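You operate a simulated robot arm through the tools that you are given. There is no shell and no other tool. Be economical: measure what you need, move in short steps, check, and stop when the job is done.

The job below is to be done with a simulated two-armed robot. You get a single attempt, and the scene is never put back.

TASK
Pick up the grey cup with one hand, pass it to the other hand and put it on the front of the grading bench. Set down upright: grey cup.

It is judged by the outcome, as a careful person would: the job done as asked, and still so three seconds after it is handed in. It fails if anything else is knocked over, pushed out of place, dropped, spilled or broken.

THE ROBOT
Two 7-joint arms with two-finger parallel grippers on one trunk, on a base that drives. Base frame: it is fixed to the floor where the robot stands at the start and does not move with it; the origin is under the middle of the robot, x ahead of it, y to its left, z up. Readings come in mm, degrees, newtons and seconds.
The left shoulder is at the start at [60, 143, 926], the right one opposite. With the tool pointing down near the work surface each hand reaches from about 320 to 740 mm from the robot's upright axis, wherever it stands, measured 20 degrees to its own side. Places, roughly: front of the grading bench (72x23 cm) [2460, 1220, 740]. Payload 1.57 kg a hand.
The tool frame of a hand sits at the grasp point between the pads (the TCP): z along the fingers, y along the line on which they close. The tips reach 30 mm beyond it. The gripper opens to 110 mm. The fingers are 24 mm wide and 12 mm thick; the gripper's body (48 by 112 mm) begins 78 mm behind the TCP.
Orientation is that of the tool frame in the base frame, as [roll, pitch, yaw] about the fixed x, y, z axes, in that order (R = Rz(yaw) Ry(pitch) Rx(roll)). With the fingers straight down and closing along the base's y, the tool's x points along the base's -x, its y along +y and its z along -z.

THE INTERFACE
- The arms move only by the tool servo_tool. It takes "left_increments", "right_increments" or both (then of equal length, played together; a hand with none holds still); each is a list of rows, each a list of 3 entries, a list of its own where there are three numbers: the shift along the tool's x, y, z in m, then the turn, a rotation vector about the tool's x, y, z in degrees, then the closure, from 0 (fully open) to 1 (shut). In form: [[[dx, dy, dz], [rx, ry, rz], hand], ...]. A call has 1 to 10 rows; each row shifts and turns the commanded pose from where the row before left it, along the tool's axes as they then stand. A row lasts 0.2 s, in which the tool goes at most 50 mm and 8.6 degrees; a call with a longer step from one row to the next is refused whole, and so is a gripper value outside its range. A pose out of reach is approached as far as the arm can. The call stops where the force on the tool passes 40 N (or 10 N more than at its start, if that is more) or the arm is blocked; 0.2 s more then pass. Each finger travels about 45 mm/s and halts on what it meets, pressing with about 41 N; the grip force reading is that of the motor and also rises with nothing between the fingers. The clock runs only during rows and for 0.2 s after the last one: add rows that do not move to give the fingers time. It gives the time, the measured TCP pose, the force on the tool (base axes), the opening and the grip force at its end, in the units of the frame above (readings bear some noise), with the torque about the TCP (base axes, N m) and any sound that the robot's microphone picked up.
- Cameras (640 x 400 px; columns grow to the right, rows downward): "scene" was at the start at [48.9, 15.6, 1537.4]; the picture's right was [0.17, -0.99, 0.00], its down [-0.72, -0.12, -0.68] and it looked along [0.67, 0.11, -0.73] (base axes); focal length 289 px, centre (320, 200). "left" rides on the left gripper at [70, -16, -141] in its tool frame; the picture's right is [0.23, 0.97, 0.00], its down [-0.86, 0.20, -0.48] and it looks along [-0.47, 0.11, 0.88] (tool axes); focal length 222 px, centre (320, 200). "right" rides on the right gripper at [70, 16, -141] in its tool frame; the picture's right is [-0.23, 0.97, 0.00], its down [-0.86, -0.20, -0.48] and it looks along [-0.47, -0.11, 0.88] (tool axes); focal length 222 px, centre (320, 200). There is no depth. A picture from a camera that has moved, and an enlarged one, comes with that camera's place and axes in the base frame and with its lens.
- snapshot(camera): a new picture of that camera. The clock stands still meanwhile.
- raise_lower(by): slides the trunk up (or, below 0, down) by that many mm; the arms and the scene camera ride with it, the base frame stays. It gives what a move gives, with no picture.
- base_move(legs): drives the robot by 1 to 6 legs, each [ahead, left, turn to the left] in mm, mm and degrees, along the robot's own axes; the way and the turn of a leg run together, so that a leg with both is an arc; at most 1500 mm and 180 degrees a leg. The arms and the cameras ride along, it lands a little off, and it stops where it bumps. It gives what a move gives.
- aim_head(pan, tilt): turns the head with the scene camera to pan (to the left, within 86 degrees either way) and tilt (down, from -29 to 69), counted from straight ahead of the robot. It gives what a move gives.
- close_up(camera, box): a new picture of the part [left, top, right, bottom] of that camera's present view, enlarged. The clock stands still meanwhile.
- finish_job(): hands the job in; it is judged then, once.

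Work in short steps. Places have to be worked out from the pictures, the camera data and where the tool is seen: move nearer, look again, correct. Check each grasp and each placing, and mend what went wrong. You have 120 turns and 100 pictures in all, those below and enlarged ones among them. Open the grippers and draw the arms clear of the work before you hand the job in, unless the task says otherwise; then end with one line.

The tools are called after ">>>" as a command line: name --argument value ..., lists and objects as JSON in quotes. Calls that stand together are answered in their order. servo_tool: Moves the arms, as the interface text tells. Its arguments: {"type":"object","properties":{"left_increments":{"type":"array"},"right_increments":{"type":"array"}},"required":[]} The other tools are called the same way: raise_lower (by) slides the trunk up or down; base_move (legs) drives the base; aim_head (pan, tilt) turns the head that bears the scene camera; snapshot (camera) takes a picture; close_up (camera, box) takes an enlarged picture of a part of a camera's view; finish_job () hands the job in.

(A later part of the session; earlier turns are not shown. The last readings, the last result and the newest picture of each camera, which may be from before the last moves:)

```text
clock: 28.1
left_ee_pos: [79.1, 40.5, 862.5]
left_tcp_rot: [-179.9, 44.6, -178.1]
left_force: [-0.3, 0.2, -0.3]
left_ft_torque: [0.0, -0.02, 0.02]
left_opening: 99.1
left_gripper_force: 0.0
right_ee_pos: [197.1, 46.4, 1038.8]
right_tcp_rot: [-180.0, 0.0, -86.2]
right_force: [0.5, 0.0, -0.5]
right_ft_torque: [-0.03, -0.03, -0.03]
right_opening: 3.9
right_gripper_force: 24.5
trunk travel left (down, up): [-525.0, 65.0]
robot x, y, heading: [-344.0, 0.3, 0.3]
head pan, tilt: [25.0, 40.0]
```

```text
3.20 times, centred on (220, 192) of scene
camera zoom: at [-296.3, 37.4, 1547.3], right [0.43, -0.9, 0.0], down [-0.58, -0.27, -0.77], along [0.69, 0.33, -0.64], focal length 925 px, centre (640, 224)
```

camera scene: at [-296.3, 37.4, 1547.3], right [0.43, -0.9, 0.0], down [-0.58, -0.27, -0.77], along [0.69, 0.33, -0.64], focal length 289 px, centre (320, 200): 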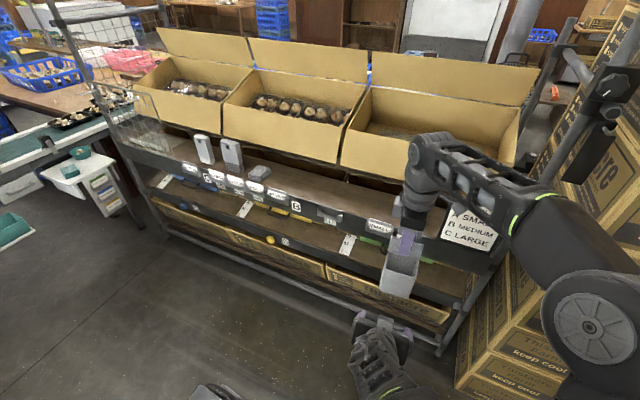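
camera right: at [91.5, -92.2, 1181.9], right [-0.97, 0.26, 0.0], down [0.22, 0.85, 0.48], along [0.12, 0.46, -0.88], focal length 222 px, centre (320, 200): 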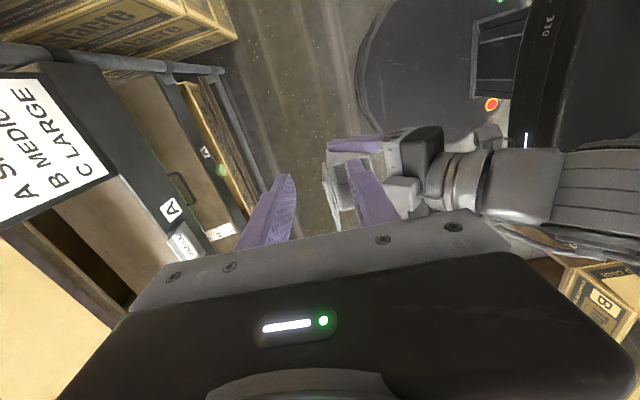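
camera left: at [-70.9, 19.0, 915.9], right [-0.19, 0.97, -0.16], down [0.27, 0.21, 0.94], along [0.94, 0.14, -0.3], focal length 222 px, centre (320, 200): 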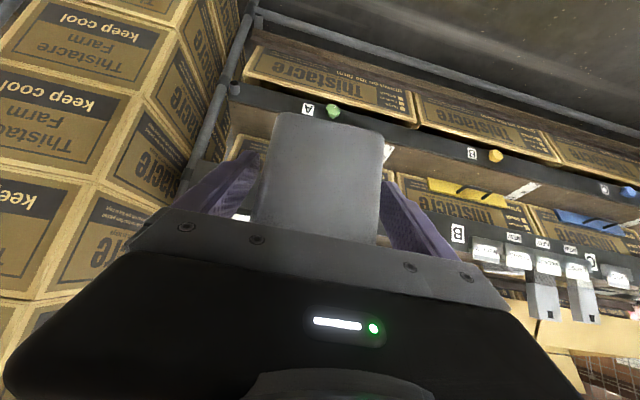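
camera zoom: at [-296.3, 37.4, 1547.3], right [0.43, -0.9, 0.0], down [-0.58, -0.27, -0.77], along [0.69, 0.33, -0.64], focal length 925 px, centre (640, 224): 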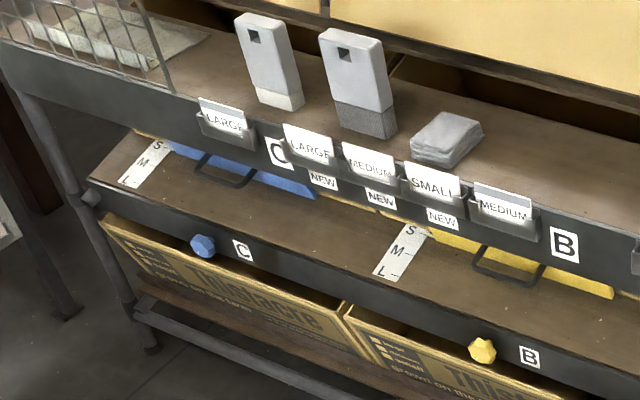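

Those are brushes, so I hold the right object. Next I need a route to the grading bench behind the rack, so I look far right, far left, and over the rack with the trunk raised.

>>> raise_lower --by 65

>>> aim_head --pan -65 --tilt 15

>>> snapshot --camera "scene"

>>> aim_head --pan 70 --tilt 15

>>> snapshot --camera "scene"

>>> aim_head --pan -10 --tilt 12

>>> snapshot --camera "scene"

```text
clock: 29.2
left_ee_pos: [76.9, 40.0, 927.4]
left_tcp_rot: [-179.9, 44.4, -178.1]
left_force: [0.7, 0.0, -0.3]
left_ft_torque: [-0.03, 0.01, 0.02]
left_opening: 98.9
left_gripper_force: 0.0
right_ee_pos: [197.4, 46.8, 1103.8]
right_tcp_rot: [-180.0, 0.0, -86.3]
right_force: [0.1, -0.7, -1.1]
right_ft_torque: [0.02, -0.01, 0.01]
right_opening: 3.8
right_gripper_force: 25.0
trunk travel left (down, up): [-590.0, 0.0]
robot x, y, heading: [-343.2, -2.1, 0.5]
head pan, tilt: [25.0, 40.0]
```

```text
clock: 30.8
left_ee_pos: [78.0, 39.7, 927.2]
left_tcp_rot: [-179.8, 44.5, -178.2]
left_force: [-0.2, 0.1, 0.7]
left_ft_torque: [0.03, -0.02, 0.02]
left_opening: 98.8
left_gripper_force: 0.1
right_ee_pos: [196.7, 47.2, 1103.3]
right_tcp_rot: [180.0, 0.0, -86.3]
right_force: [0.2, 0.8, -0.2]
right_ft_torque: [-0.05, -0.03, -0.01]
right_opening: 3.7
right_gripper_force: 24.6
trunk travel left (down, up): [-590.0, 0.0]
robot x, y, heading: [-342.7, -3.8, 0.4]
head pan, tilt: [-65.0, 15.0]
```

```text
64 pictures are left
camera scene: at [-333.1, -83.3, 1651.8], right [-0.9, -0.43, 0.0], down [-0.11, 0.23, -0.97], along [0.41, -0.87, -0.26], focal length 289 px, centre (320, 200)
```

scene: 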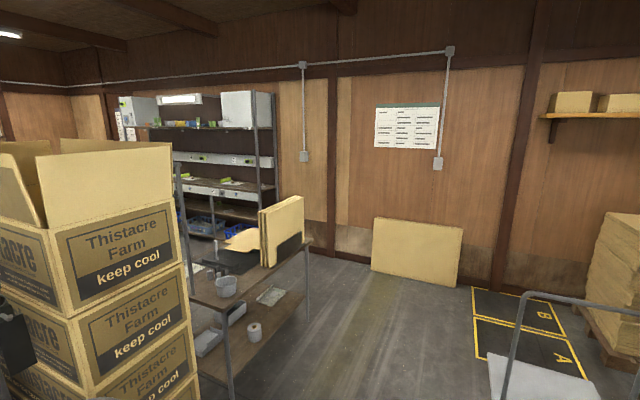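

```text
clock: 33.0
left_ee_pos: [77.9, 41.2, 928.5]
left_tcp_rot: [-179.9, 44.5, -178.1]
left_force: [0.9, 0.7, 0.1]
left_ft_torque: [0.02, 0.01, 0.0]
left_opening: 98.9
left_gripper_force: 0.1
right_ee_pos: [197.4, 46.9, 1103.7]
right_tcp_rot: [-180.0, 0.0, -86.4]
right_force: [-0.5, 0.3, -0.5]
right_ft_torque: [0.0, -0.04, 0.01]
right_opening: 3.8
right_gripper_force: 24.5
trunk travel left (down, up): [-590.0, 0.0]
robot x, y, heading: [-344.2, 0.7, 0.3]
head pan, tilt: [70.0, 15.0]
```

```text
63 pictures are left
camera scene: at [-341.6, 89.0, 1651.9], right [0.94, -0.34, 0.0], down [-0.09, -0.24, -0.97], along [0.33, 0.91, -0.26], focal length 289 px, centre (320, 200)
```

scene: 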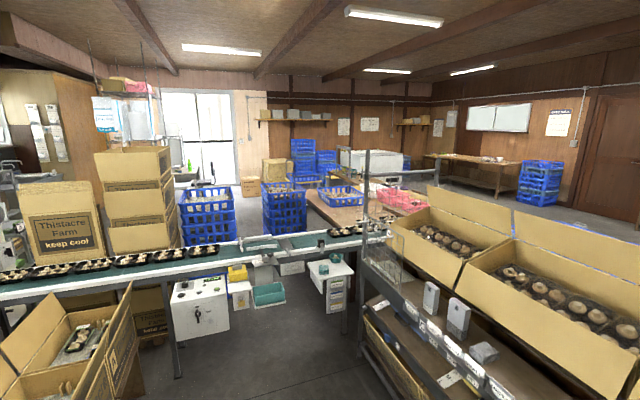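

```text
clock: 34.5
left_ee_pos: [77.3, 40.5, 929.7]
left_tcp_rot: [-179.9, 44.4, -178.0]
left_force: [-0.3, 0.5, 0.0]
left_ft_torque: [0.01, 0.0, 0.0]
left_opening: 98.9
left_gripper_force: 0.0
right_ee_pos: [196.9, 47.7, 1104.1]
right_tcp_rot: [180.0, 0.0, -86.3]
right_force: [-0.6, -0.3, -1.2]
right_ft_torque: [0.0, -0.01, 0.0]
right_opening: 3.8
right_gripper_force: 25.0
trunk travel left (down, up): [-590.0, 0.0]
robot x, y, heading: [-339.5, -4.5, 0.4]
head pan, tilt: [-10.0, 12.0]
```

```text
62 pictures are left
camera scene: at [-281.2, -14.5, 1656.7], right [-0.17, -0.99, 0.0], down [-0.21, 0.03, -0.98], along [0.96, -0.16, -0.21], focal length 289 px, centre (320, 200)
```

scene: 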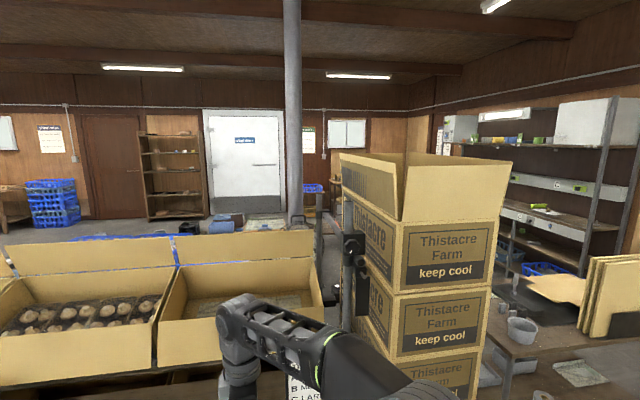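

The conveyor closes the left side; the right side is open, past the packing bench (about y −1100 to −2000). I tuck the arms first, moving the left hand left and upright, then the right hand nearer its own side.

>>> servo_tool --left_increments '[[[0, 0.045, 0], [0, 0, 0], 0.1], [[0, 0.045, 0], [0, 0, 0], 0.1], [[0, 0.045, 0], [0, 0, 0], 0.1], [[0, 0.045, 0], [0, 0, 0], 0.1], [[0, 0, 0], [0, 7.5, 0], 0.1], [[0, 0, 0], [0, 7.5, 0], 0.1], [[0, 0, 0], [0, 7.5, 0], 0.1], [[0, 0, 0], [0, 7.5, 0], 0.1], [[0, 0, 0], [0, 7.5, 0], 0.1], [[0, 0, 0], [0, 7.5, 0], 0.1]]'

>>> servo_tool --right_increments '[[[0.03, 0.02, 0.01], [0, 0, 0], 1], [[0.03, 0.02, 0.01], [0, 0, 0], 1], [[0.03, 0.02, 0.01], [0, 0, 0], 1], [[0.03, 0.02, 0.01], [0, 0, 0], 1], [[0.03, 0.02, 0.01], [0, 0, 0], 1], [[0.02, 0.02, 0], [0, 0, 0], 1]]'

>>> aim_head --pan -20 --tilt 45

>>> snapshot --camera "scene"

```text
clock: 36.7
left_ee_pos: [151.0, 168.5, 914.0]
left_tcp_rot: [-173.8, 11.5, 179.6]
left_force: [0.1, -0.8, -0.9]
left_ft_torque: [0.02, 0.0, 0.0]
left_opening: 99.0
left_gripper_force: 0.0
left hand out of reach, approached as far as the arm can: row 1, 2, 3, 4, 7, 8, 9
right_ee_pos: [198.8, 45.4, 1103.5]
right_tcp_rot: [-179.9, 0.0, -86.3]
right_force: [0.6, -0.8, -1.0]
right_ft_torque: [0.03, -0.03, 0.01]
right_opening: 3.8
right_gripper_force: 24.7
trunk travel left (down, up): [-590.0, 0.0]
robot x, y, heading: [-340.2, -1.1, 0.3]
head pan, tilt: [-10.0, 12.0]
```

```text
clock: 38.1
left_ee_pos: [149.4, 169.7, 913.7]
left_tcp_rot: [-173.8, 11.5, 179.7]
left_force: [-0.4, -0.6, 0.7]
left_ft_torque: [-0.03, -0.03, -0.01]
left_opening: 98.9
left_gripper_force: 0.1
right_ee_pos: [89.2, -131.6, 1054.4]
right_tcp_rot: [180.0, 0.1, -86.2]
right_force: [-0.6, 0.5, -0.6]
right_ft_torque: [0.03, -0.03, -0.01]
right_opening: 3.7
right_gripper_force: 25.1
trunk travel left (down, up): [-590.0, 0.0]
robot x, y, heading: [-343.9, -2.0, 0.3]
head pan, tilt: [-10.0, 12.0]
```

```text
clock: 39.1
left_ee_pos: [150.0, 170.1, 913.3]
left_tcp_rot: [-173.9, 11.5, 179.7]
left_force: [-0.8, 0.1, 0.6]
left_ft_torque: [-0.01, 0.0, -0.02]
left_opening: 99.3
left_gripper_force: 0.0
right_ee_pos: [91.2, -131.0, 1053.0]
right_tcp_rot: [-180.0, 0.1, -86.3]
right_force: [-0.1, -0.1, -0.7]
right_ft_torque: [0.02, 0.01, 0.02]
right_opening: 3.7
right_gripper_force: 24.7
trunk travel left (down, up): [-590.0, 0.0]
robot x, y, heading: [-340.4, 0.4, 0.4]
head pan, tilt: [-20.0, 45.0]
```

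```text
61 pictures are left
camera scene: at [-296.4, -26.3, 1605.1], right [-0.34, -0.94, 0.0], down [-0.67, 0.24, -0.71], along [0.67, -0.24, -0.71], focal length 289 px, centre (320, 200)
```

scene: 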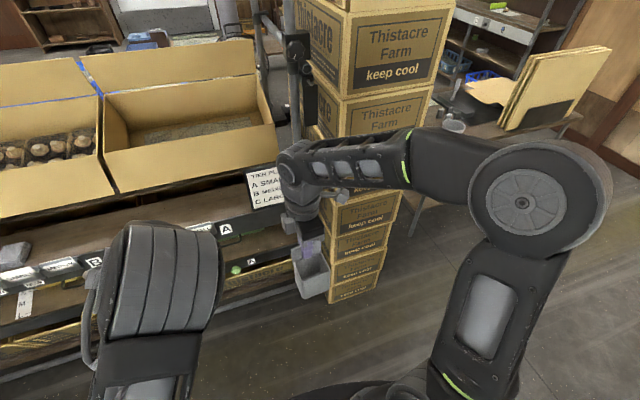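

Arms are tucked and the cup held. I turn right 90° in place and drive toward the open side, then look.

>>> base_move --legs '[[0, 0, -90], [900, 0, 0]]'

>>> aim_head --pan 20 --tilt 25

>>> snapshot --camera "scene"

>>> aim_head --pan 75 --tilt 20

>>> snapshot --camera "scene"

```text
clock: 47.7
left_ee_pos: [-176.7, -1385.8, 914.0]
left_tcp_rot: [-173.8, 11.5, 89.5]
left_force: [-0.3, -0.4, -0.2]
left_ft_torque: [-0.02, -0.01, 0.01]
left_opening: 99.1
left_gripper_force: 0.0
right_ee_pos: [-476.8, -1326.0, 1054.2]
right_tcp_rot: [180.0, 0.0, -176.3]
right_force: [0.9, -0.2, 0.0]
right_ft_torque: [0.02, -0.02, 0.01]
right_opening: 3.7
right_gripper_force: 24.2
trunk travel left (down, up): [-590.0, 0.0]
robot x, y, heading: [-345.8, -891.3, -89.7]
head pan, tilt: [-20.0, 45.0]
```

```text
clock: 48.7
left_ee_pos: [-177.0, -1385.3, 912.9]
left_tcp_rot: [-173.8, 11.5, 89.5]
left_force: [-0.6, -0.4, 0.4]
left_ft_torque: [0.0, -0.01, 0.02]
left_opening: 99.0
left_gripper_force: 0.1
right_ee_pos: [-477.9, -1324.5, 1054.1]
right_tcp_rot: [-180.0, -0.1, -176.3]
right_force: [0.0, 0.0, 0.1]
right_ft_torque: [-0.03, -0.01, 0.01]
right_opening: 3.6
right_gripper_force: 24.8
trunk travel left (down, up): [-590.0, 0.0]
robot x, y, heading: [-344.6, -890.6, -89.6]
head pan, tilt: [20.0, 25.0]
```

```text
60 pictures are left
camera scene: at [-315.4, -945.8, 1635.6], right [-0.94, -0.35, 0.0], down [-0.15, 0.4, -0.91], along [0.31, -0.85, -0.42], focal length 289 px, centre (320, 200)
```

scene: 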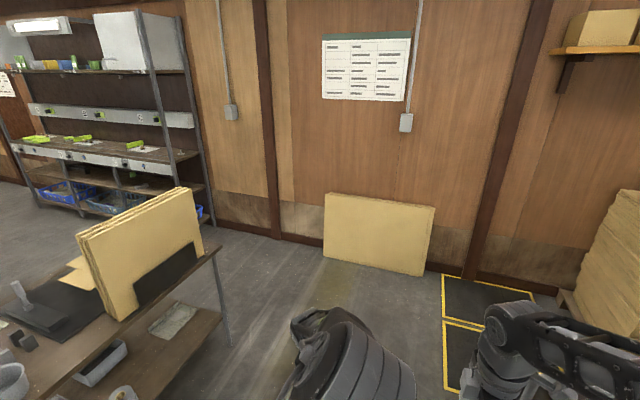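

```text
clock: 50.0
left_ee_pos: [-176.9, -1384.5, 913.8]
left_tcp_rot: [-173.8, 11.5, 89.5]
left_force: [0.3, 0.3, -0.1]
left_ft_torque: [0.01, -0.02, -0.01]
left_opening: 99.1
left_gripper_force: 0.1
right_ee_pos: [-477.7, -1326.1, 1053.4]
right_tcp_rot: [-179.9, 0.0, -176.3]
right_force: [0.4, -0.8, -0.9]
right_ft_torque: [-0.06, -0.02, -0.01]
right_opening: 3.9
right_gripper_force: 24.6
trunk travel left (down, up): [-590.0, 0.0]
robot x, y, heading: [-345.6, -889.2, -89.5]
head pan, tilt: [75.0, 20.0]
```

```text
59 pictures are left
camera scene: at [-257.2, -883.1, 1643.7], right [-0.26, -0.97, 0.0], down [-0.33, 0.09, -0.94], along [0.91, -0.24, -0.34], focal length 289 px, centre (320, 200)
```

scene: 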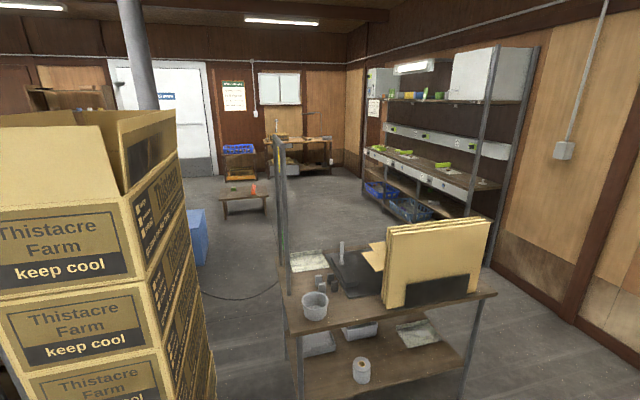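

There's an open way round the right end of the packing bench (x 650–1020, y −1000 to −2020), with the wall at y≈−3150. I shift left 200 mm to stay off the trolley and drive on another 800 mm.

>>> base_move --legs '[[0, 200, 0], [800, 0, 0]]'

>>> aim_head --pan -30 --tilt 35

>>> snapshot --camera "scene"

>>> aim_head --pan 60 --tilt 35

>>> snapshot --camera "scene"

```text
clock: 55.5
left_ee_pos: [20.1, -2183.2, 913.5]
left_tcp_rot: [-173.8, 11.5, 89.3]
left_force: [0.2, -0.8, 0.7]
left_ft_torque: [-0.01, 0.01, 0.02]
left_opening: 99.1
left_gripper_force: 0.0
right_ee_pos: [-280.6, -2122.1, 1054.5]
right_tcp_rot: [180.0, 0.0, -176.7]
right_force: [0.1, 0.4, 0.3]
right_ft_torque: [0.0, 0.02, -0.01]
right_opening: 4.0
right_gripper_force: 24.7
trunk travel left (down, up): [-590.0, 0.0]
robot x, y, heading: [-147.7, -1690.1, -89.9]
head pan, tilt: [75.0, 20.0]
```

```text
clock: 57.3
left_ee_pos: [20.6, -2182.6, 914.0]
left_tcp_rot: [-173.9, 11.6, 89.2]
left_force: [-0.1, 0.9, 0.2]
left_ft_torque: [0.01, -0.04, -0.03]
left_opening: 99.2
left_gripper_force: 0.1
right_ee_pos: [-281.3, -2121.7, 1053.6]
right_tcp_rot: [180.0, 0.0, -176.7]
right_force: [-0.5, 0.2, -0.1]
right_ft_torque: [0.0, 0.01, 0.02]
right_opening: 3.8
right_gripper_force: 24.4
trunk travel left (down, up): [-590.0, 0.0]
robot x, y, heading: [-146.6, -1686.9, -90.1]
head pan, tilt: [-30.0, 35.0]
```

```text
58 pictures are left
camera scene: at [-190.9, -1732.3, 1619.9], right [-0.87, 0.5, 0.0], down [0.29, 0.5, -0.82], along [-0.41, -0.71, -0.57], focal length 289 px, centre (320, 200)
```

scene: 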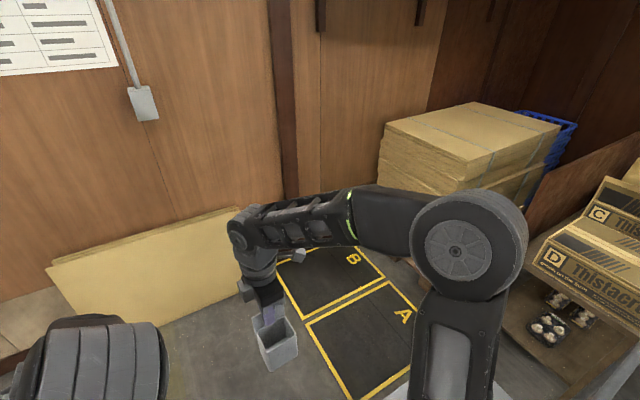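

```text
clock: 58.9
left_ee_pos: [20.1, -2182.1, 914.6]
left_tcp_rot: [-173.8, 11.4, 89.1]
left_force: [0.2, 0.5, 0.1]
left_ft_torque: [0.01, -0.01, -0.02]
left_opening: 98.7
left_gripper_force: 0.0
right_ee_pos: [-280.7, -2120.9, 1053.4]
right_tcp_rot: [-180.0, 0.0, -176.6]
right_force: [0.4, 0.9, -1.3]
right_ft_torque: [-0.02, 0.01, 0.01]
right_opening: 3.7
right_gripper_force: 24.5
trunk travel left (down, up): [-590.0, 0.0]
robot x, y, heading: [-147.4, -1689.9, -89.8]
head pan, tilt: [60.0, 35.0]
```

```text
57 pictures are left
camera scene: at [-70.7, -1700.3, 1619.9], right [-0.5, -0.86, 0.0], down [-0.5, 0.29, -0.82], along [0.71, -0.41, -0.57], focal length 289 px, centre (320, 200)
```

scene: 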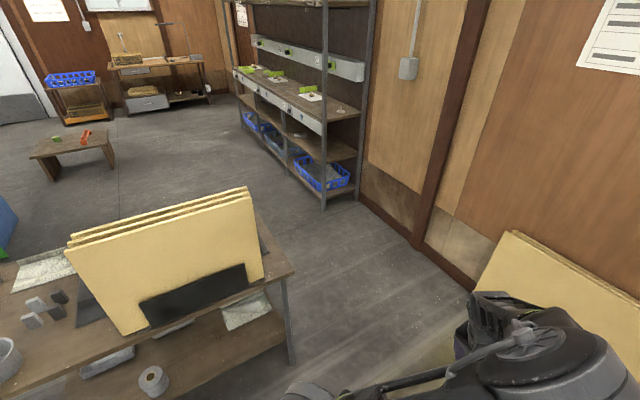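

I turn left to face +x here, strafe right to y≈−2400, then drive past the packing bench's end.

>>> base_move --legs '[[0, 0, 90], [0, -710, 0]]'

>>> aim_head --pan 10 --tilt 35

>>> snapshot --camera "scene"

```text
clock: 66.6
left_ee_pos: [356.5, -2208.2, 913.5]
left_tcp_rot: [-173.8, 11.5, -178.8]
left_force: [0.1, -0.5, 0.4]
left_ft_torque: [-0.03, 0.04, -0.03]
left_opening: 98.9
left_gripper_force: 0.1
right_ee_pos: [305.3, -2511.9, 1055.3]
right_tcp_rot: [-180.0, -0.1, -84.7]
right_force: [0.2, 0.4, -0.8]
right_ft_torque: [0.05, -0.04, 0.0]
right_opening: 3.8
right_gripper_force: 24.5
trunk travel left (down, up): [-590.0, 0.0]
robot x, y, heading: [-129.2, -2391.1, 1.7]
head pan, tilt: [60.0, 35.0]
```

```text
clock: 67.8
left_ee_pos: [356.0, -2208.4, 913.9]
left_tcp_rot: [-173.8, 11.5, -178.9]
left_force: [0.1, 0.1, 0.8]
left_ft_torque: [0.02, -0.01, 0.02]
left_opening: 99.2
left_gripper_force: 0.0
right_ee_pos: [305.8, -2511.8, 1054.2]
right_tcp_rot: [180.0, -0.1, -84.7]
right_force: [0.8, 0.1, 0.0]
right_ft_torque: [0.0, -0.04, 0.01]
right_opening: 3.6
right_gripper_force: 24.7
trunk travel left (down, up): [-590.0, 0.0]
robot x, y, heading: [-131.3, -2392.0, 2.1]
head pan, tilt: [10.0, 35.0]
```

```text
56 pictures are left
camera scene: at [-75.7, -2373.3, 1619.9], right [0.21, -0.98, 0.0], down [-0.56, -0.12, -0.82], along [0.8, 0.17, -0.57], focal length 289 px, centre (320, 200)
```

scene: 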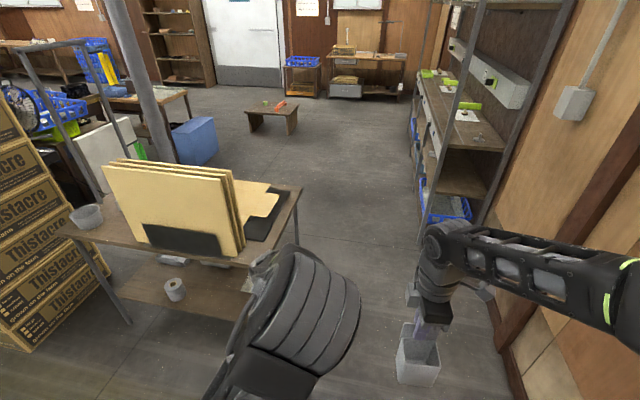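

Clear ahead. I drive 1430 mm forward past the packing bench, staying short of the wall shelves, then look toward the grading bench.

>>> base_move --legs '[[1430, 0, 0]]'

>>> aim_head --pan 50 --tilt 25

>>> snapshot --camera "scene"

```text
clock: 75.0
left_ee_pos: [1794.5, -2198.8, 914.2]
left_tcp_rot: [-173.8, 11.6, 179.3]
left_force: [-0.7, 0.0, 0.3]
left_ft_torque: [-0.03, -0.02, 0.0]
left_opening: 99.3
left_gripper_force: 0.0
right_ee_pos: [1735.5, -2500.0, 1054.0]
right_tcp_rot: [-180.0, 0.0, -86.6]
right_force: [-0.8, -0.6, -1.4]
right_ft_torque: [0.02, -0.01, -0.01]
right_opening: 3.6
right_gripper_force: 24.3
trunk travel left (down, up): [-590.0, 0.0]
robot x, y, heading: [1300.3, -2371.3, 0.3]
head pan, tilt: [10.0, 35.0]
```

```text
clock: 76.0
left_ee_pos: [1795.4, -2198.6, 913.4]
left_tcp_rot: [-173.8, 11.5, 179.4]
left_force: [0.3, 0.3, 0.0]
left_ft_torque: [0.01, 0.03, 0.02]
left_opening: 99.0
left_gripper_force: 0.1
right_ee_pos: [1733.5, -2498.8, 1053.9]
right_tcp_rot: [179.9, 0.0, -86.5]
right_force: [0.3, 0.1, -1.5]
right_ft_torque: [-0.02, -0.03, 0.0]
right_opening: 3.7
right_gripper_force: 24.7
trunk travel left (down, up): [-590.0, 0.0]
robot x, y, heading: [1299.9, -2367.3, 0.2]
head pan, tilt: [50.0, 25.0]
```

```text
55 pictures are left
camera scene: at [1330.3, -2294.9, 1635.6], right [0.77, -0.64, 0.0], down [-0.27, -0.32, -0.91], along [0.58, 0.69, -0.42], focal length 289 px, centre (320, 200)
```

scene: 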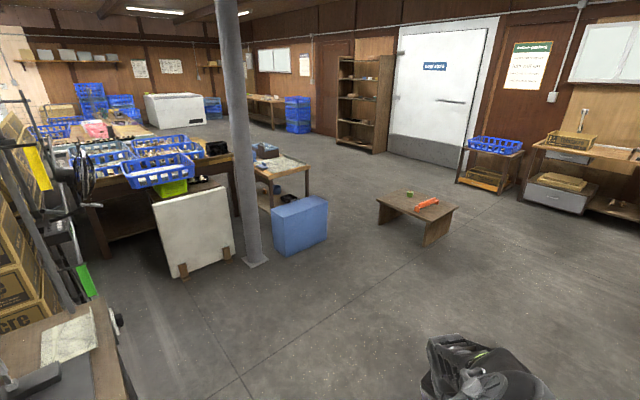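

The grading bench appears to be the table with blue crates, with its front near the black box. I head diagonally (40°) across the open floor for 2200 mm, then look again.

>>> base_move --legs '[[0, 0, 40], [1200, 0, 0], [1000, 0, 0]]'

>>> aim_head --pan 45 --tilt 25

>>> snapshot --camera "scene"

```text
clock: 89.0
left_ee_pos: [3226.5, -405.9, 913.2]
left_tcp_rot: [-173.8, 11.5, -138.4]
left_force: [1.0, -0.2, 0.7]
left_ft_torque: [0.0, 0.08, 0.05]
left_opening: 99.1
left_gripper_force: 0.0
right_ee_pos: [3383.2, -669.8, 1054.1]
right_tcp_rot: [180.0, 0.0, -44.3]
right_force: [-0.1, -0.1, -1.0]
right_ft_torque: [-0.03, -0.02, -0.01]
right_opening: 3.7
right_gripper_force: 24.6
trunk travel left (down, up): [-590.0, 0.0]
robot x, y, heading: [2975.8, -865.4, 42.3]
head pan, tilt: [50.0, 25.0]
```

```text
clock: 89.7
left_ee_pos: [3226.3, -406.2, 914.7]
left_tcp_rot: [-173.8, 11.5, -138.3]
left_force: [0.2, -0.2, -0.1]
left_ft_torque: [-0.01, -0.02, -0.01]
left_opening: 99.2
left_gripper_force: 0.1
right_ee_pos: [3383.2, -669.1, 1053.6]
right_tcp_rot: [179.9, -0.1, -44.2]
right_force: [0.3, -0.5, -1.3]
right_ft_torque: [0.03, -0.02, 0.04]
right_opening: 3.8
right_gripper_force: 24.8
trunk travel left (down, up): [-590.0, 0.0]
robot x, y, heading: [2971.8, -861.9, 42.3]
head pan, tilt: [45.0, 25.0]
```

```text
54 pictures are left
camera scene: at [2957.0, -789.5, 1635.6], right [1.0, -0.04, 0.0], down [-0.02, -0.42, -0.91], along [0.04, 0.91, -0.42], focal length 289 px, centre (320, 200)
```

scene: 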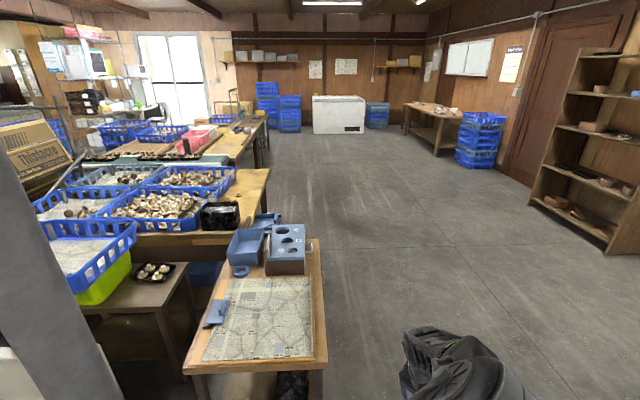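

The grading bench's clear front strip is the wooden edge to the right of the crates. I enlarge it to pick a free spot.

>>> close_up --camera "scene" --box '[170, 140, 350, 260]'

```text
3.33 times, centred on (260, 200) of scene
camera zoom: at [2957.0, -789.5, 1635.6], right [1.0, -0.04, 0.0], down [-0.02, -0.42, -0.91], along [0.04, 0.91, -0.42], focal length 964 px, centre (520, 200)
```

zoom: 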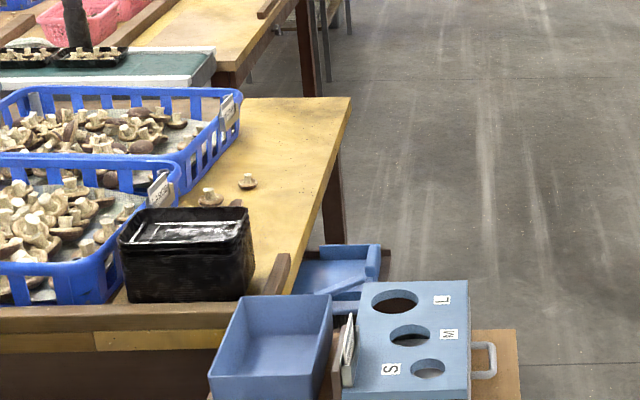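

The target spot will be about (2480, 1420), clear of the loose mushrooms and black punnets. The passage between the stool and the small table is tight, so I check the stool's position and my base's size.

>>> aim_head --pan -20 --tilt 55

>>> snapshot --camera "scene"

>>> aim_head --pan 35 --tilt 60

>>> snapshot --camera "scene"

```text
clock: 91.0
left_ee_pos: [3226.5, -405.7, 914.1]
left_tcp_rot: [-173.8, 11.5, -138.4]
left_force: [-0.1, 0.5, 0.2]
left_ft_torque: [-0.01, 0.04, 0.01]
left_opening: 99.0
left_gripper_force: 0.1
right_ee_pos: [3384.3, -668.5, 1053.8]
right_tcp_rot: [179.9, 0.0, -44.1]
right_force: [-0.5, -0.1, -0.8]
right_ft_torque: [0.02, 0.01, 0.02]
right_opening: 3.7
right_gripper_force: 24.6
trunk travel left (down, up): [-590.0, 0.0]
robot x, y, heading: [2977.1, -868.8, 42.7]
head pan, tilt: [-20.0, 55.0]
```

```text
52 pictures are left
camera scene: at [3019.6, -853.9, 1591.6], right [0.38, -0.92, 0.0], down [-0.76, -0.31, -0.57], along [0.53, 0.22, -0.82], focal length 289 px, centre (320, 200)
```

scene: 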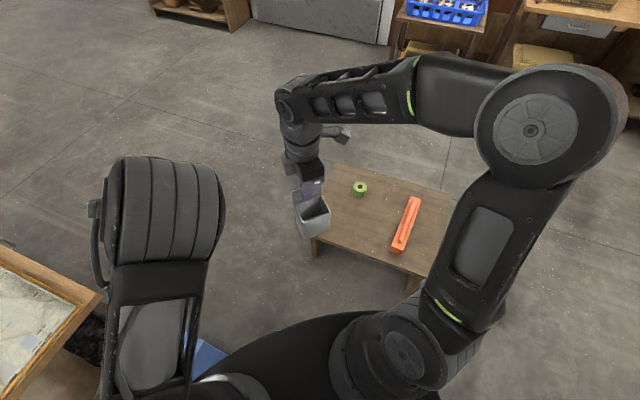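

```text
clock: 92.3
left_ee_pos: [3225.3, -406.0, 915.3]
left_tcp_rot: [-173.8, 11.5, -138.3]
left_force: [-0.7, -0.1, 0.7]
left_ft_torque: [-0.01, 0.01, 0.01]
left_opening: 98.8
left_gripper_force: 0.1
right_ee_pos: [3384.4, -670.6, 1053.4]
right_tcp_rot: [180.0, 0.1, -44.2]
right_force: [-1.1, 0.6, -1.0]
right_ft_torque: [0.01, -0.05, 0.0]
right_opening: 3.9
right_gripper_force: 25.4
trunk travel left (down, up): [-590.0, 0.0]
robot x, y, heading: [2975.8, -865.2, 42.3]
head pan, tilt: [35.0, 60.0]
```

```text
51 pictures are left
camera scene: at [2967.5, -816.4, 1585.6], right [0.98, -0.22, 0.0], down [-0.19, -0.85, -0.5], along [0.11, 0.49, -0.87], focal length 289 px, centre (320, 200)
```

scene: 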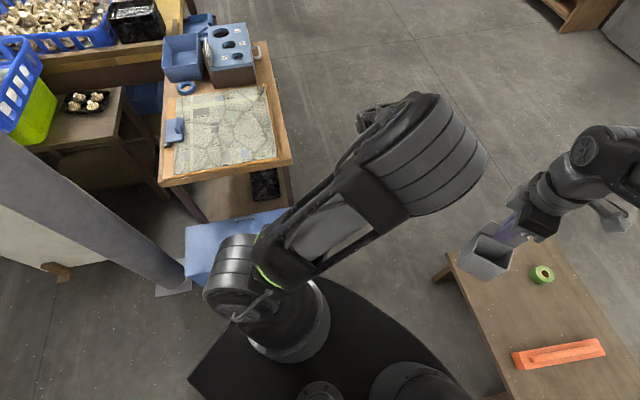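

The gap is about 720 mm between the stool corner (3630, −520) and the table corner (3008, −150), and the base is about 630 mm across. I drive through its midpoint in two short legs along the perpendicular.

>>> base_move --legs '[[306, 81, 0]]'

>>> snapshot --camera "scene"

```text
clock: 94.2
left_ee_pos: [3333.4, -197.9, 913.6]
left_tcp_rot: [-173.9, 11.4, -134.0]
left_force: [0.4, 0.3, -0.2]
left_ft_torque: [-0.06, 0.0, 0.01]
left_opening: 99.1
left_gripper_force: 0.1
right_ee_pos: [3510.8, -450.7, 1052.9]
right_tcp_rot: [179.9, 0.0, -39.8]
right_force: [-0.1, 0.7, -0.3]
right_ft_torque: [-0.04, -0.01, 0.01]
right_opening: 3.7
right_gripper_force: 24.3
trunk travel left (down, up): [-590.0, 0.0]
robot x, y, heading: [3117.9, -670.9, 46.9]
head pan, tilt: [35.0, 60.0]
stopped in leg 1: the robot was blocked; the commanded pose is now the measured one
```

```text
50 pictures are left
camera scene: at [3106.6, -626.6, 1585.5], right [0.99, -0.14, 0.0], down [-0.12, -0.86, -0.5], along [0.07, 0.49, -0.87], focal length 289 px, centre (320, 200)
```

scene: 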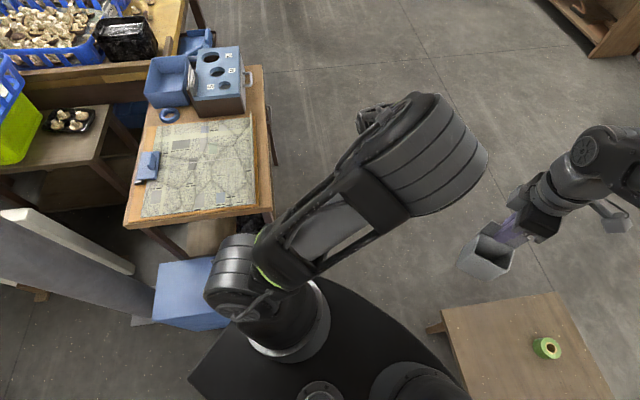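

The base was blocked and rotated slightly left, which suggests contact on its front-left, likely with the blue box. I look at that side and at the stool before moving.

>>> aim_head --pan 80 --tilt 55

>>> snapshot --camera "scene"

>>> aim_head --pan -30 --tilt 65

>>> snapshot --camera "scene"

>>> snapshot --camera "left"

>>> snapshot --camera "right"

```text
clock: 95.4
left_ee_pos: [3333.6, -200.4, 913.3]
left_tcp_rot: [-173.9, 11.5, -134.0]
left_force: [0.6, -0.2, -0.1]
left_ft_torque: [-0.01, -0.02, -0.02]
left_opening: 98.8
left_gripper_force: 0.2
right_ee_pos: [3510.6, -450.0, 1053.7]
right_tcp_rot: [180.0, 0.0, -39.8]
right_force: [0.6, 0.5, -0.9]
right_ft_torque: [0.02, -0.04, -0.01]
right_opening: 3.7
right_gripper_force: 24.8
trunk travel left (down, up): [-590.0, 0.0]
robot x, y, heading: [3116.3, -675.4, 46.8]
head pan, tilt: [80.0, 55.0]
```

```text
49 pictures are left
camera scene: at [3053.7, -636.6, 1591.6], right [0.8, 0.6, 0.0], down [0.49, -0.66, -0.57], along [-0.34, 0.46, -0.82], focal length 289 px, centre (320, 200)
```

scene: 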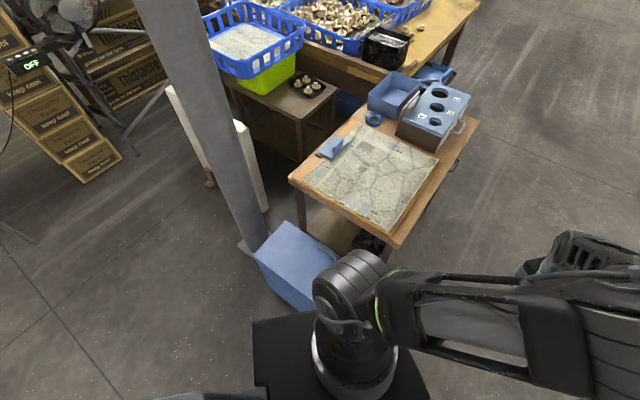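

```text
clock: 97.2
left_ee_pos: [3333.4, -198.4, 914.7]
left_tcp_rot: [-173.8, 11.6, -134.0]
left_force: [-0.3, 0.3, 0.6]
left_ft_torque: [0.02, 0.02, -0.04]
left_opening: 99.1
left_gripper_force: 0.1
right_ee_pos: [3509.7, -451.3, 1053.6]
right_tcp_rot: [-179.9, 0.0, -39.7]
right_force: [-0.1, 0.0, -1.2]
right_ft_torque: [-0.02, -0.03, 0.01]
right_opening: 3.7
right_gripper_force: 24.1
trunk travel left (down, up): [-590.0, 0.0]
robot x, y, heading: [3116.7, -674.4, 46.7]
head pan, tilt: [-30.0, 65.0]
```

```text
48 pictures are left
camera scene: at [3155.0, -676.8, 1580.0], right [0.29, -0.96, 0.0], down [-0.87, -0.26, -0.42], along [0.4, 0.12, -0.91], focal length 289 px, centre (320, 200)
```

scene: 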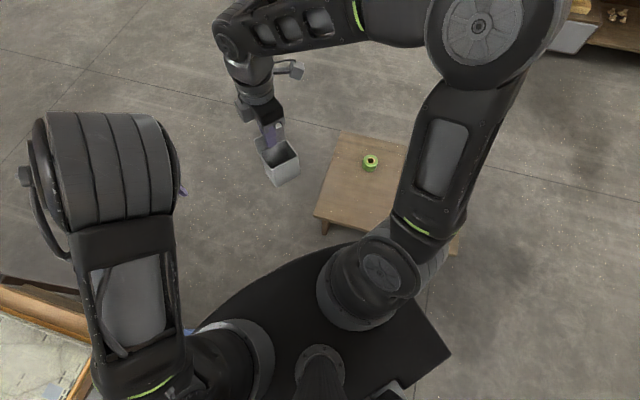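

```text
47 pictures are left
camera left: at [3266.6, -270.8, 1040.1], right [-0.84, 0.53, -0.15], down [0.34, 0.71, 0.61], along [0.43, 0.46, -0.77], focal length 222 px, centre (320, 200)
```

left: 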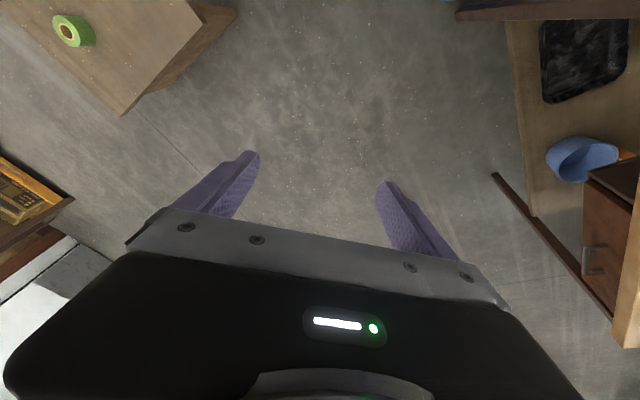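

```text
46 pictures are left
camera right: at [3553.5, -507.2, 1195.4], right [-0.8, -0.6, 0.0], down [-0.53, 0.7, 0.48], along [-0.29, 0.38, -0.88], focal length 222 px, centre (320, 200)
```

right: 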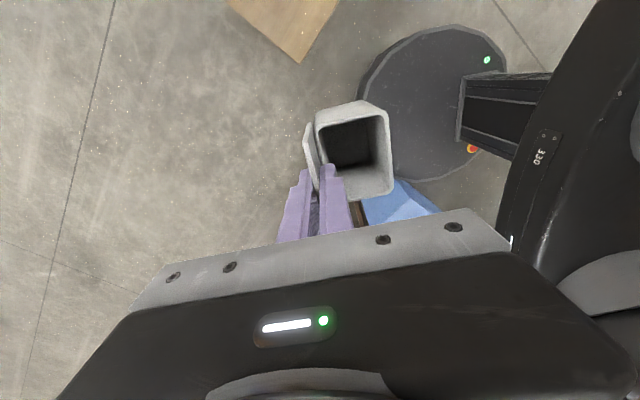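

The right camera shows my base touching the blue box; the gap to the stool is too narrow. I back away and go round the stool on its far side (x > 4100), where the floor is wide open.

>>> base_move --legs '[[-676, -635, 0]]'

>>> aim_head --pan 20 --tilt 35

>>> snapshot --camera "scene"

>>> aim_head --pan -45 --tilt 30

>>> snapshot --camera "scene"

```text
clock: 102.1
left_ee_pos: [3342.6, -1130.8, 913.6]
left_tcp_rot: [-173.8, 11.4, -134.4]
left_force: [0.5, -1.4, -0.1]
left_ft_torque: [0.04, 0.0, 0.02]
left_opening: 99.0
left_gripper_force: 0.1
right_ee_pos: [3517.2, -1384.2, 1054.9]
right_tcp_rot: [180.0, 0.1, -40.3]
right_force: [-0.2, 0.0, 0.1]
right_ft_torque: [0.01, -0.01, 0.02]
right_opening: 3.7
right_gripper_force: 24.2
trunk travel left (down, up): [-590.0, 0.0]
robot x, y, heading: [3128.4, -1604.0, 46.5]
head pan, tilt: [-30.0, 65.0]
```

```text
clock: 103.3
left_ee_pos: [3342.8, -1129.8, 914.8]
left_tcp_rot: [-173.9, 11.5, -134.4]
left_force: [0.2, -0.4, -0.1]
left_ft_torque: [-0.02, -0.04, 0.0]
left_opening: 98.9
left_gripper_force: 0.0
right_ee_pos: [3517.1, -1383.1, 1053.2]
right_tcp_rot: [-179.9, 0.0, -40.4]
right_force: [0.2, 0.0, 0.2]
right_ft_torque: [0.0, 0.0, 0.01]
right_opening: 3.8
right_gripper_force: 24.6
trunk travel left (down, up): [-590.0, 0.0]
robot x, y, heading: [3123.4, -1605.4, 46.4]
head pan, tilt: [20.0, 35.0]
```

```text
45 pictures are left
camera scene: at [3137.4, -1542.4, 1619.8], right [0.92, -0.4, 0.0], down [-0.23, -0.53, -0.82], along [0.33, 0.75, -0.57], focal length 289 px, centre (320, 200)
```

scene: 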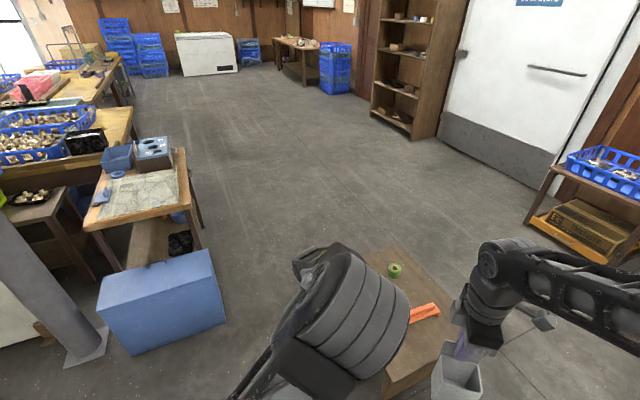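

```text
clock: 104.7
left_ee_pos: [3342.4, -1130.4, 914.8]
left_tcp_rot: [-173.9, 11.5, -134.4]
left_force: [0.5, 0.3, -0.5]
left_ft_torque: [-0.01, -0.01, -0.03]
left_opening: 98.8
left_gripper_force: 0.0
right_ee_pos: [3516.5, -1381.6, 1054.7]
right_tcp_rot: [-180.0, 0.0, -40.4]
right_force: [-0.8, -0.3, -0.5]
right_ft_torque: [0.0, 0.01, -0.01]
right_opening: 3.5
right_gripper_force: 24.5
trunk travel left (down, up): [-590.0, 0.0]
robot x, y, heading: [3123.4, -1605.1, 46.0]
head pan, tilt: [-45.0, 30.0]
```

```text
44 pictures are left
camera scene: at [3192.4, -1620.8, 1627.6], right [0.02, -1.0, 0.0], down [-0.5, -0.01, -0.87], along [0.87, 0.02, -0.5], focal length 289 px, centre (320, 200)
```

scene: 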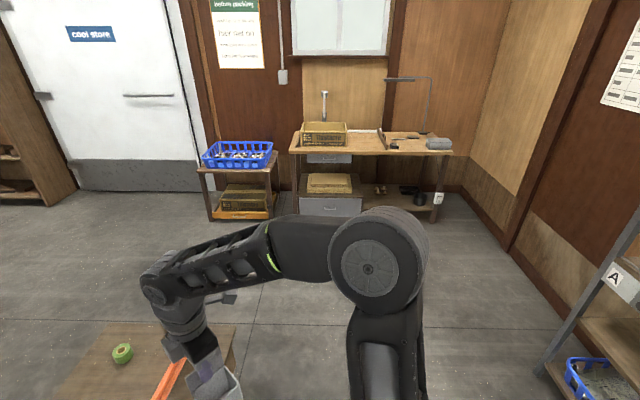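

The blue box appears still in place. There is open floor between the stool and the far benches, so I go right along y≈−1600 to x≈4600, then up to y≈−110.

>>> base_move --legs '[[1035, -1078, 0], [1078, 1035, 0]]'

>>> aim_head --pan 60 --tilt 30

>>> snapshot --camera "scene"

```text
clock: 119.0
left_ee_pos: [4866.4, 328.5, 913.7]
left_tcp_rot: [-173.7, 11.4, -134.8]
left_force: [-0.1, 0.0, -1.2]
left_ft_torque: [0.0, 0.02, 0.0]
left_opening: 98.9
left_gripper_force: 0.1
right_ee_pos: [5038.4, 75.4, 1055.4]
right_tcp_rot: [-180.0, 0.0, -40.7]
right_force: [0.7, 0.7, -2.0]
right_ft_torque: [0.0, 0.04, 0.01]
right_opening: 3.9
right_gripper_force: 24.5
trunk travel left (down, up): [-590.0, 0.0]
robot x, y, heading: [4640.6, -145.0, 46.3]
head pan, tilt: [-45.0, 30.0]
```

```text
clock: 120.8
left_ee_pos: [4865.3, 327.6, 914.7]
left_tcp_rot: [-173.8, 11.6, -134.9]
left_force: [-0.5, -0.3, -0.8]
left_ft_torque: [0.01, 0.0, 0.01]
left_opening: 98.9
left_gripper_force: 0.0
right_ee_pos: [5040.0, 75.2, 1054.3]
right_tcp_rot: [180.0, -0.1, -40.7]
right_force: [-0.9, 0.2, 0.0]
right_ft_torque: [0.02, -0.03, 0.0]
right_opening: 3.7
right_gripper_force: 24.5
trunk travel left (down, up): [-590.0, 0.0]
robot x, y, heading: [4643.2, -143.2, 45.9]
head pan, tilt: [60.0, 30.0]
```

```text
43 pictures are left
camera scene: at [4597.6, -75.2, 1627.7], right [0.96, 0.27, 0.0], down [0.14, -0.48, -0.87], along [-0.24, 0.83, -0.5], focal length 289 px, centre (320, 200)
```

scene: 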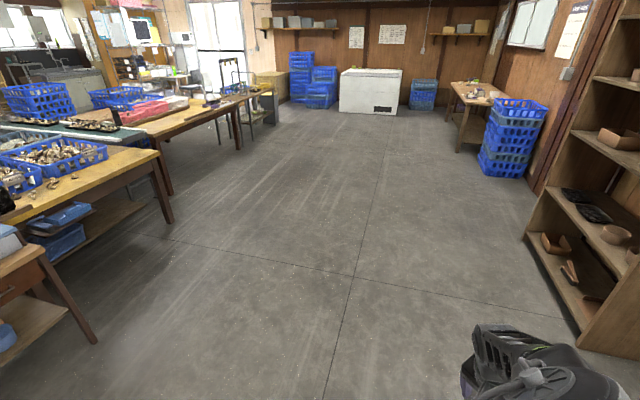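

Open floor here. I turn to face the bench (heading 180°), strafe right to y≈1240 and drive ahead to x≈3500.

>>> base_move --legs '[[0, 0, 134], [0, -1385, 0], [1140, 0, 0]]'

>>> aim_head --pan 0 --tilt 35

>>> snapshot --camera "scene"

```text
clock: 138.8
left_ee_pos: [2976.7, 1054.0, 912.9]
left_tcp_rot: [-173.9, 11.5, -0.3]
left_force: [0.0, 0.6, 0.0]
left_ft_torque: [0.03, -0.02, 0.02]
left_opening: 98.9
left_gripper_force: 0.1
right_ee_pos: [3035.0, 1356.1, 1053.8]
right_tcp_rot: [179.9, 0.0, 94.0]
right_force: [0.4, -0.6, 0.1]
right_ft_torque: [-0.01, 0.04, 0.0]
right_opening: 3.6
right_gripper_force: 24.3
trunk travel left (down, up): [-590.0, 0.0]
robot x, y, heading: [3471.4, 1230.6, -179.4]
head pan, tilt: [60.0, 30.0]
```

```text
clock: 140.1
left_ee_pos: [2976.4, 1054.5, 914.1]
left_tcp_rot: [-173.8, 11.5, -0.2]
left_force: [0.2, -0.4, -0.2]
left_ft_torque: [0.01, 0.03, -0.03]
left_opening: 99.0
left_gripper_force: 0.1
right_ee_pos: [3035.0, 1357.5, 1054.5]
right_tcp_rot: [-180.0, 0.0, 94.0]
right_force: [0.4, 0.3, -0.7]
right_ft_torque: [0.03, 0.07, 0.01]
right_opening: 3.6
right_gripper_force: 24.5
trunk travel left (down, up): [-590.0, 0.0]
robot x, y, heading: [3470.9, 1228.5, -179.3]
head pan, tilt: [0.0, 35.0]
```

```text
42 pictures are left
camera scene: at [3410.6, 1229.5, 1619.9], right [-0.01, 1.0, 0.0], down [0.57, 0.01, -0.82], along [-0.82, -0.01, -0.57], focal length 289 px, centre (320, 200)
```

scene: 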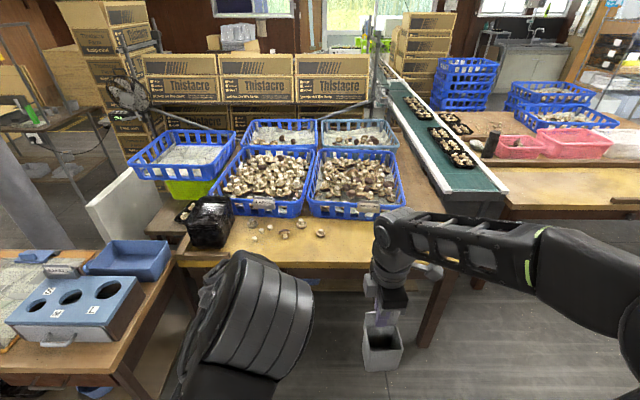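

The bench front strip is in view; loose mushrooms lie at y≲1220, and around (2465, 1400) is clear. I drive 480 mm closer, then check.

>>> base_move --legs '[[480, 0, 0]]'

>>> aim_head --pan -15 --tilt 50

>>> snapshot --camera "scene"

>>> snapshot --camera "right"

```text
clock: 142.9
left_ee_pos: [2506.1, 1051.1, 913.6]
left_tcp_rot: [-173.9, 11.4, -0.1]
left_force: [-0.5, 0.7, -0.2]
left_ft_torque: [-0.01, -0.01, 0.01]
left_opening: 99.1
left_gripper_force: 0.1
right_ee_pos: [2564.6, 1351.2, 1054.2]
right_tcp_rot: [179.9, 0.1, 93.9]
right_force: [0.1, -0.4, -0.5]
right_ft_torque: [-0.02, -0.01, 0.02]
right_opening: 3.5
right_gripper_force: 24.8
trunk travel left (down, up): [-590.0, 0.0]
robot x, y, heading: [2999.5, 1220.4, -179.5]
head pan, tilt: [0.0, 35.0]
```

```text
clock: 143.7
left_ee_pos: [2507.1, 1049.5, 914.0]
left_tcp_rot: [-173.8, 11.6, -0.3]
left_force: [0.4, -0.1, 1.2]
left_ft_torque: [0.01, 0.01, 0.02]
left_opening: 99.1
left_gripper_force: 0.0
right_ee_pos: [2563.6, 1352.1, 1053.3]
right_tcp_rot: [180.0, 0.0, 93.9]
right_force: [0.5, 0.0, -0.4]
right_ft_torque: [0.02, -0.01, 0.04]
right_opening: 3.7
right_gripper_force: 24.3
trunk travel left (down, up): [-590.0, 0.0]
robot x, y, heading: [2999.8, 1224.2, -179.5]
head pan, tilt: [-15.0, 50.0]
```

```text
41 pictures are left
camera scene: at [2953.8, 1244.7, 1598.2], right [0.25, 0.97, 0.0], down [0.74, -0.19, -0.64], along [-0.62, 0.16, -0.77], focal length 289 px, centre (320, 200)
```

scene: 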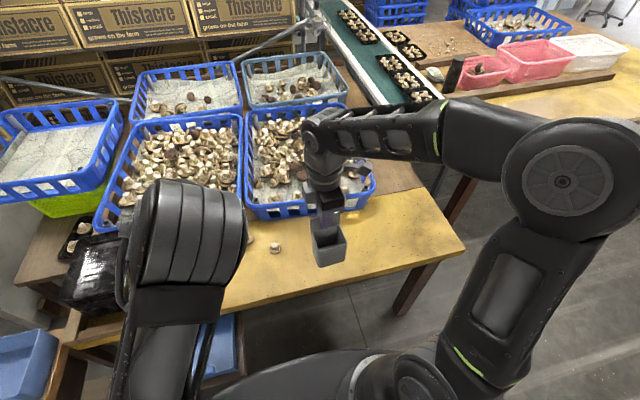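

```text
40 pictures are left
camera right: at [2575.5, 1422.8, 1195.4], right [0.99, -0.16, 0.0], down [-0.14, -0.87, 0.48], along [-0.08, -0.47, -0.88], focal length 222 px, centre (320, 200)
```

right: 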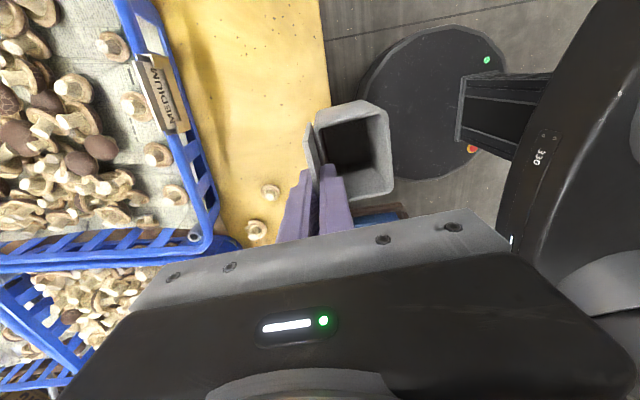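

Bench edge x≈2587, crate rim x≲2377, nearest mushroom (2421, 1224). I bring the cup over the target with the TCP at (2458, 1400), still high.

>>> servo_tool --right_increments '[[[0.0138, -0.0256, 0], [0, 0, 0], 1], [[0.0138, -0.0256, 0], [0, 0, 0], 1], [[0.0138, -0.0256, 0], [0, 0, 0], 1], [[0.0138, -0.0256, 0], [0, 0, 0], 1], [[0, 0, 0.03], [0, 0, 0], 1], [[0, 0, 0.03], [0, 0, 0], 1]]'

>>> snapshot --camera "right"

>>> close_up --camera "scene" --box '[220, 130, 420, 270]'

```text
clock: 145.1
left_ee_pos: [2505.8, 1050.9, 913.2]
left_tcp_rot: [-173.8, 11.4, -0.2]
left_force: [-0.3, 0.3, -0.5]
left_ft_torque: [-0.02, -0.01, -0.02]
left_opening: 98.7
left_gripper_force: 0.1
right_ee_pos: [2457.6, 1395.1, 994.9]
right_tcp_rot: [180.0, 0.0, 94.0]
right_force: [0.5, 0.4, -1.2]
right_ft_torque: [0.0, 0.01, -0.03]
right_opening: 3.8
right_gripper_force: 24.2
trunk travel left (down, up): [-590.0, 0.0]
robot x, y, heading: [3001.1, 1225.1, -179.4]
head pan, tilt: [-15.0, 50.0]
```

```text
39 pictures are left
camera right: at [2468.8, 1466.8, 1136.7], right [0.99, -0.16, 0.0], down [-0.14, -0.87, 0.48], along [-0.07, -0.47, -0.88], focal length 222 px, centre (320, 200)
```

right: 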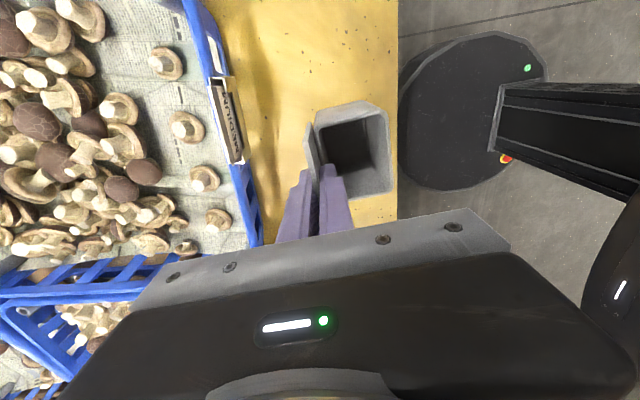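

```text
2.86 times, centred on (320, 200) of scene
camera zoom: at [2953.2, 1244.9, 1598.1], right [0.25, 0.97, 0.0], down [0.74, -0.19, -0.64], along [-0.62, 0.16, -0.77], focal length 826 px, centre (320, 200)
```

zoom: 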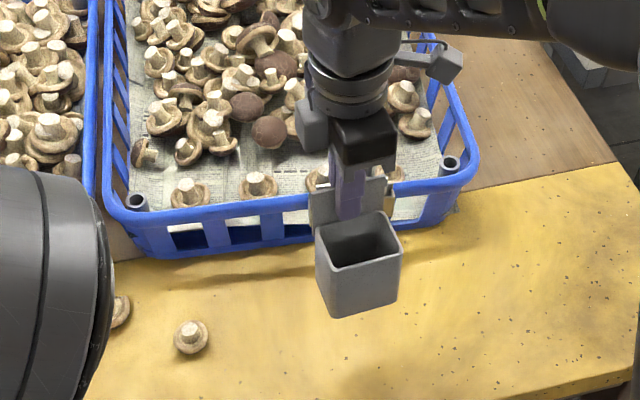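

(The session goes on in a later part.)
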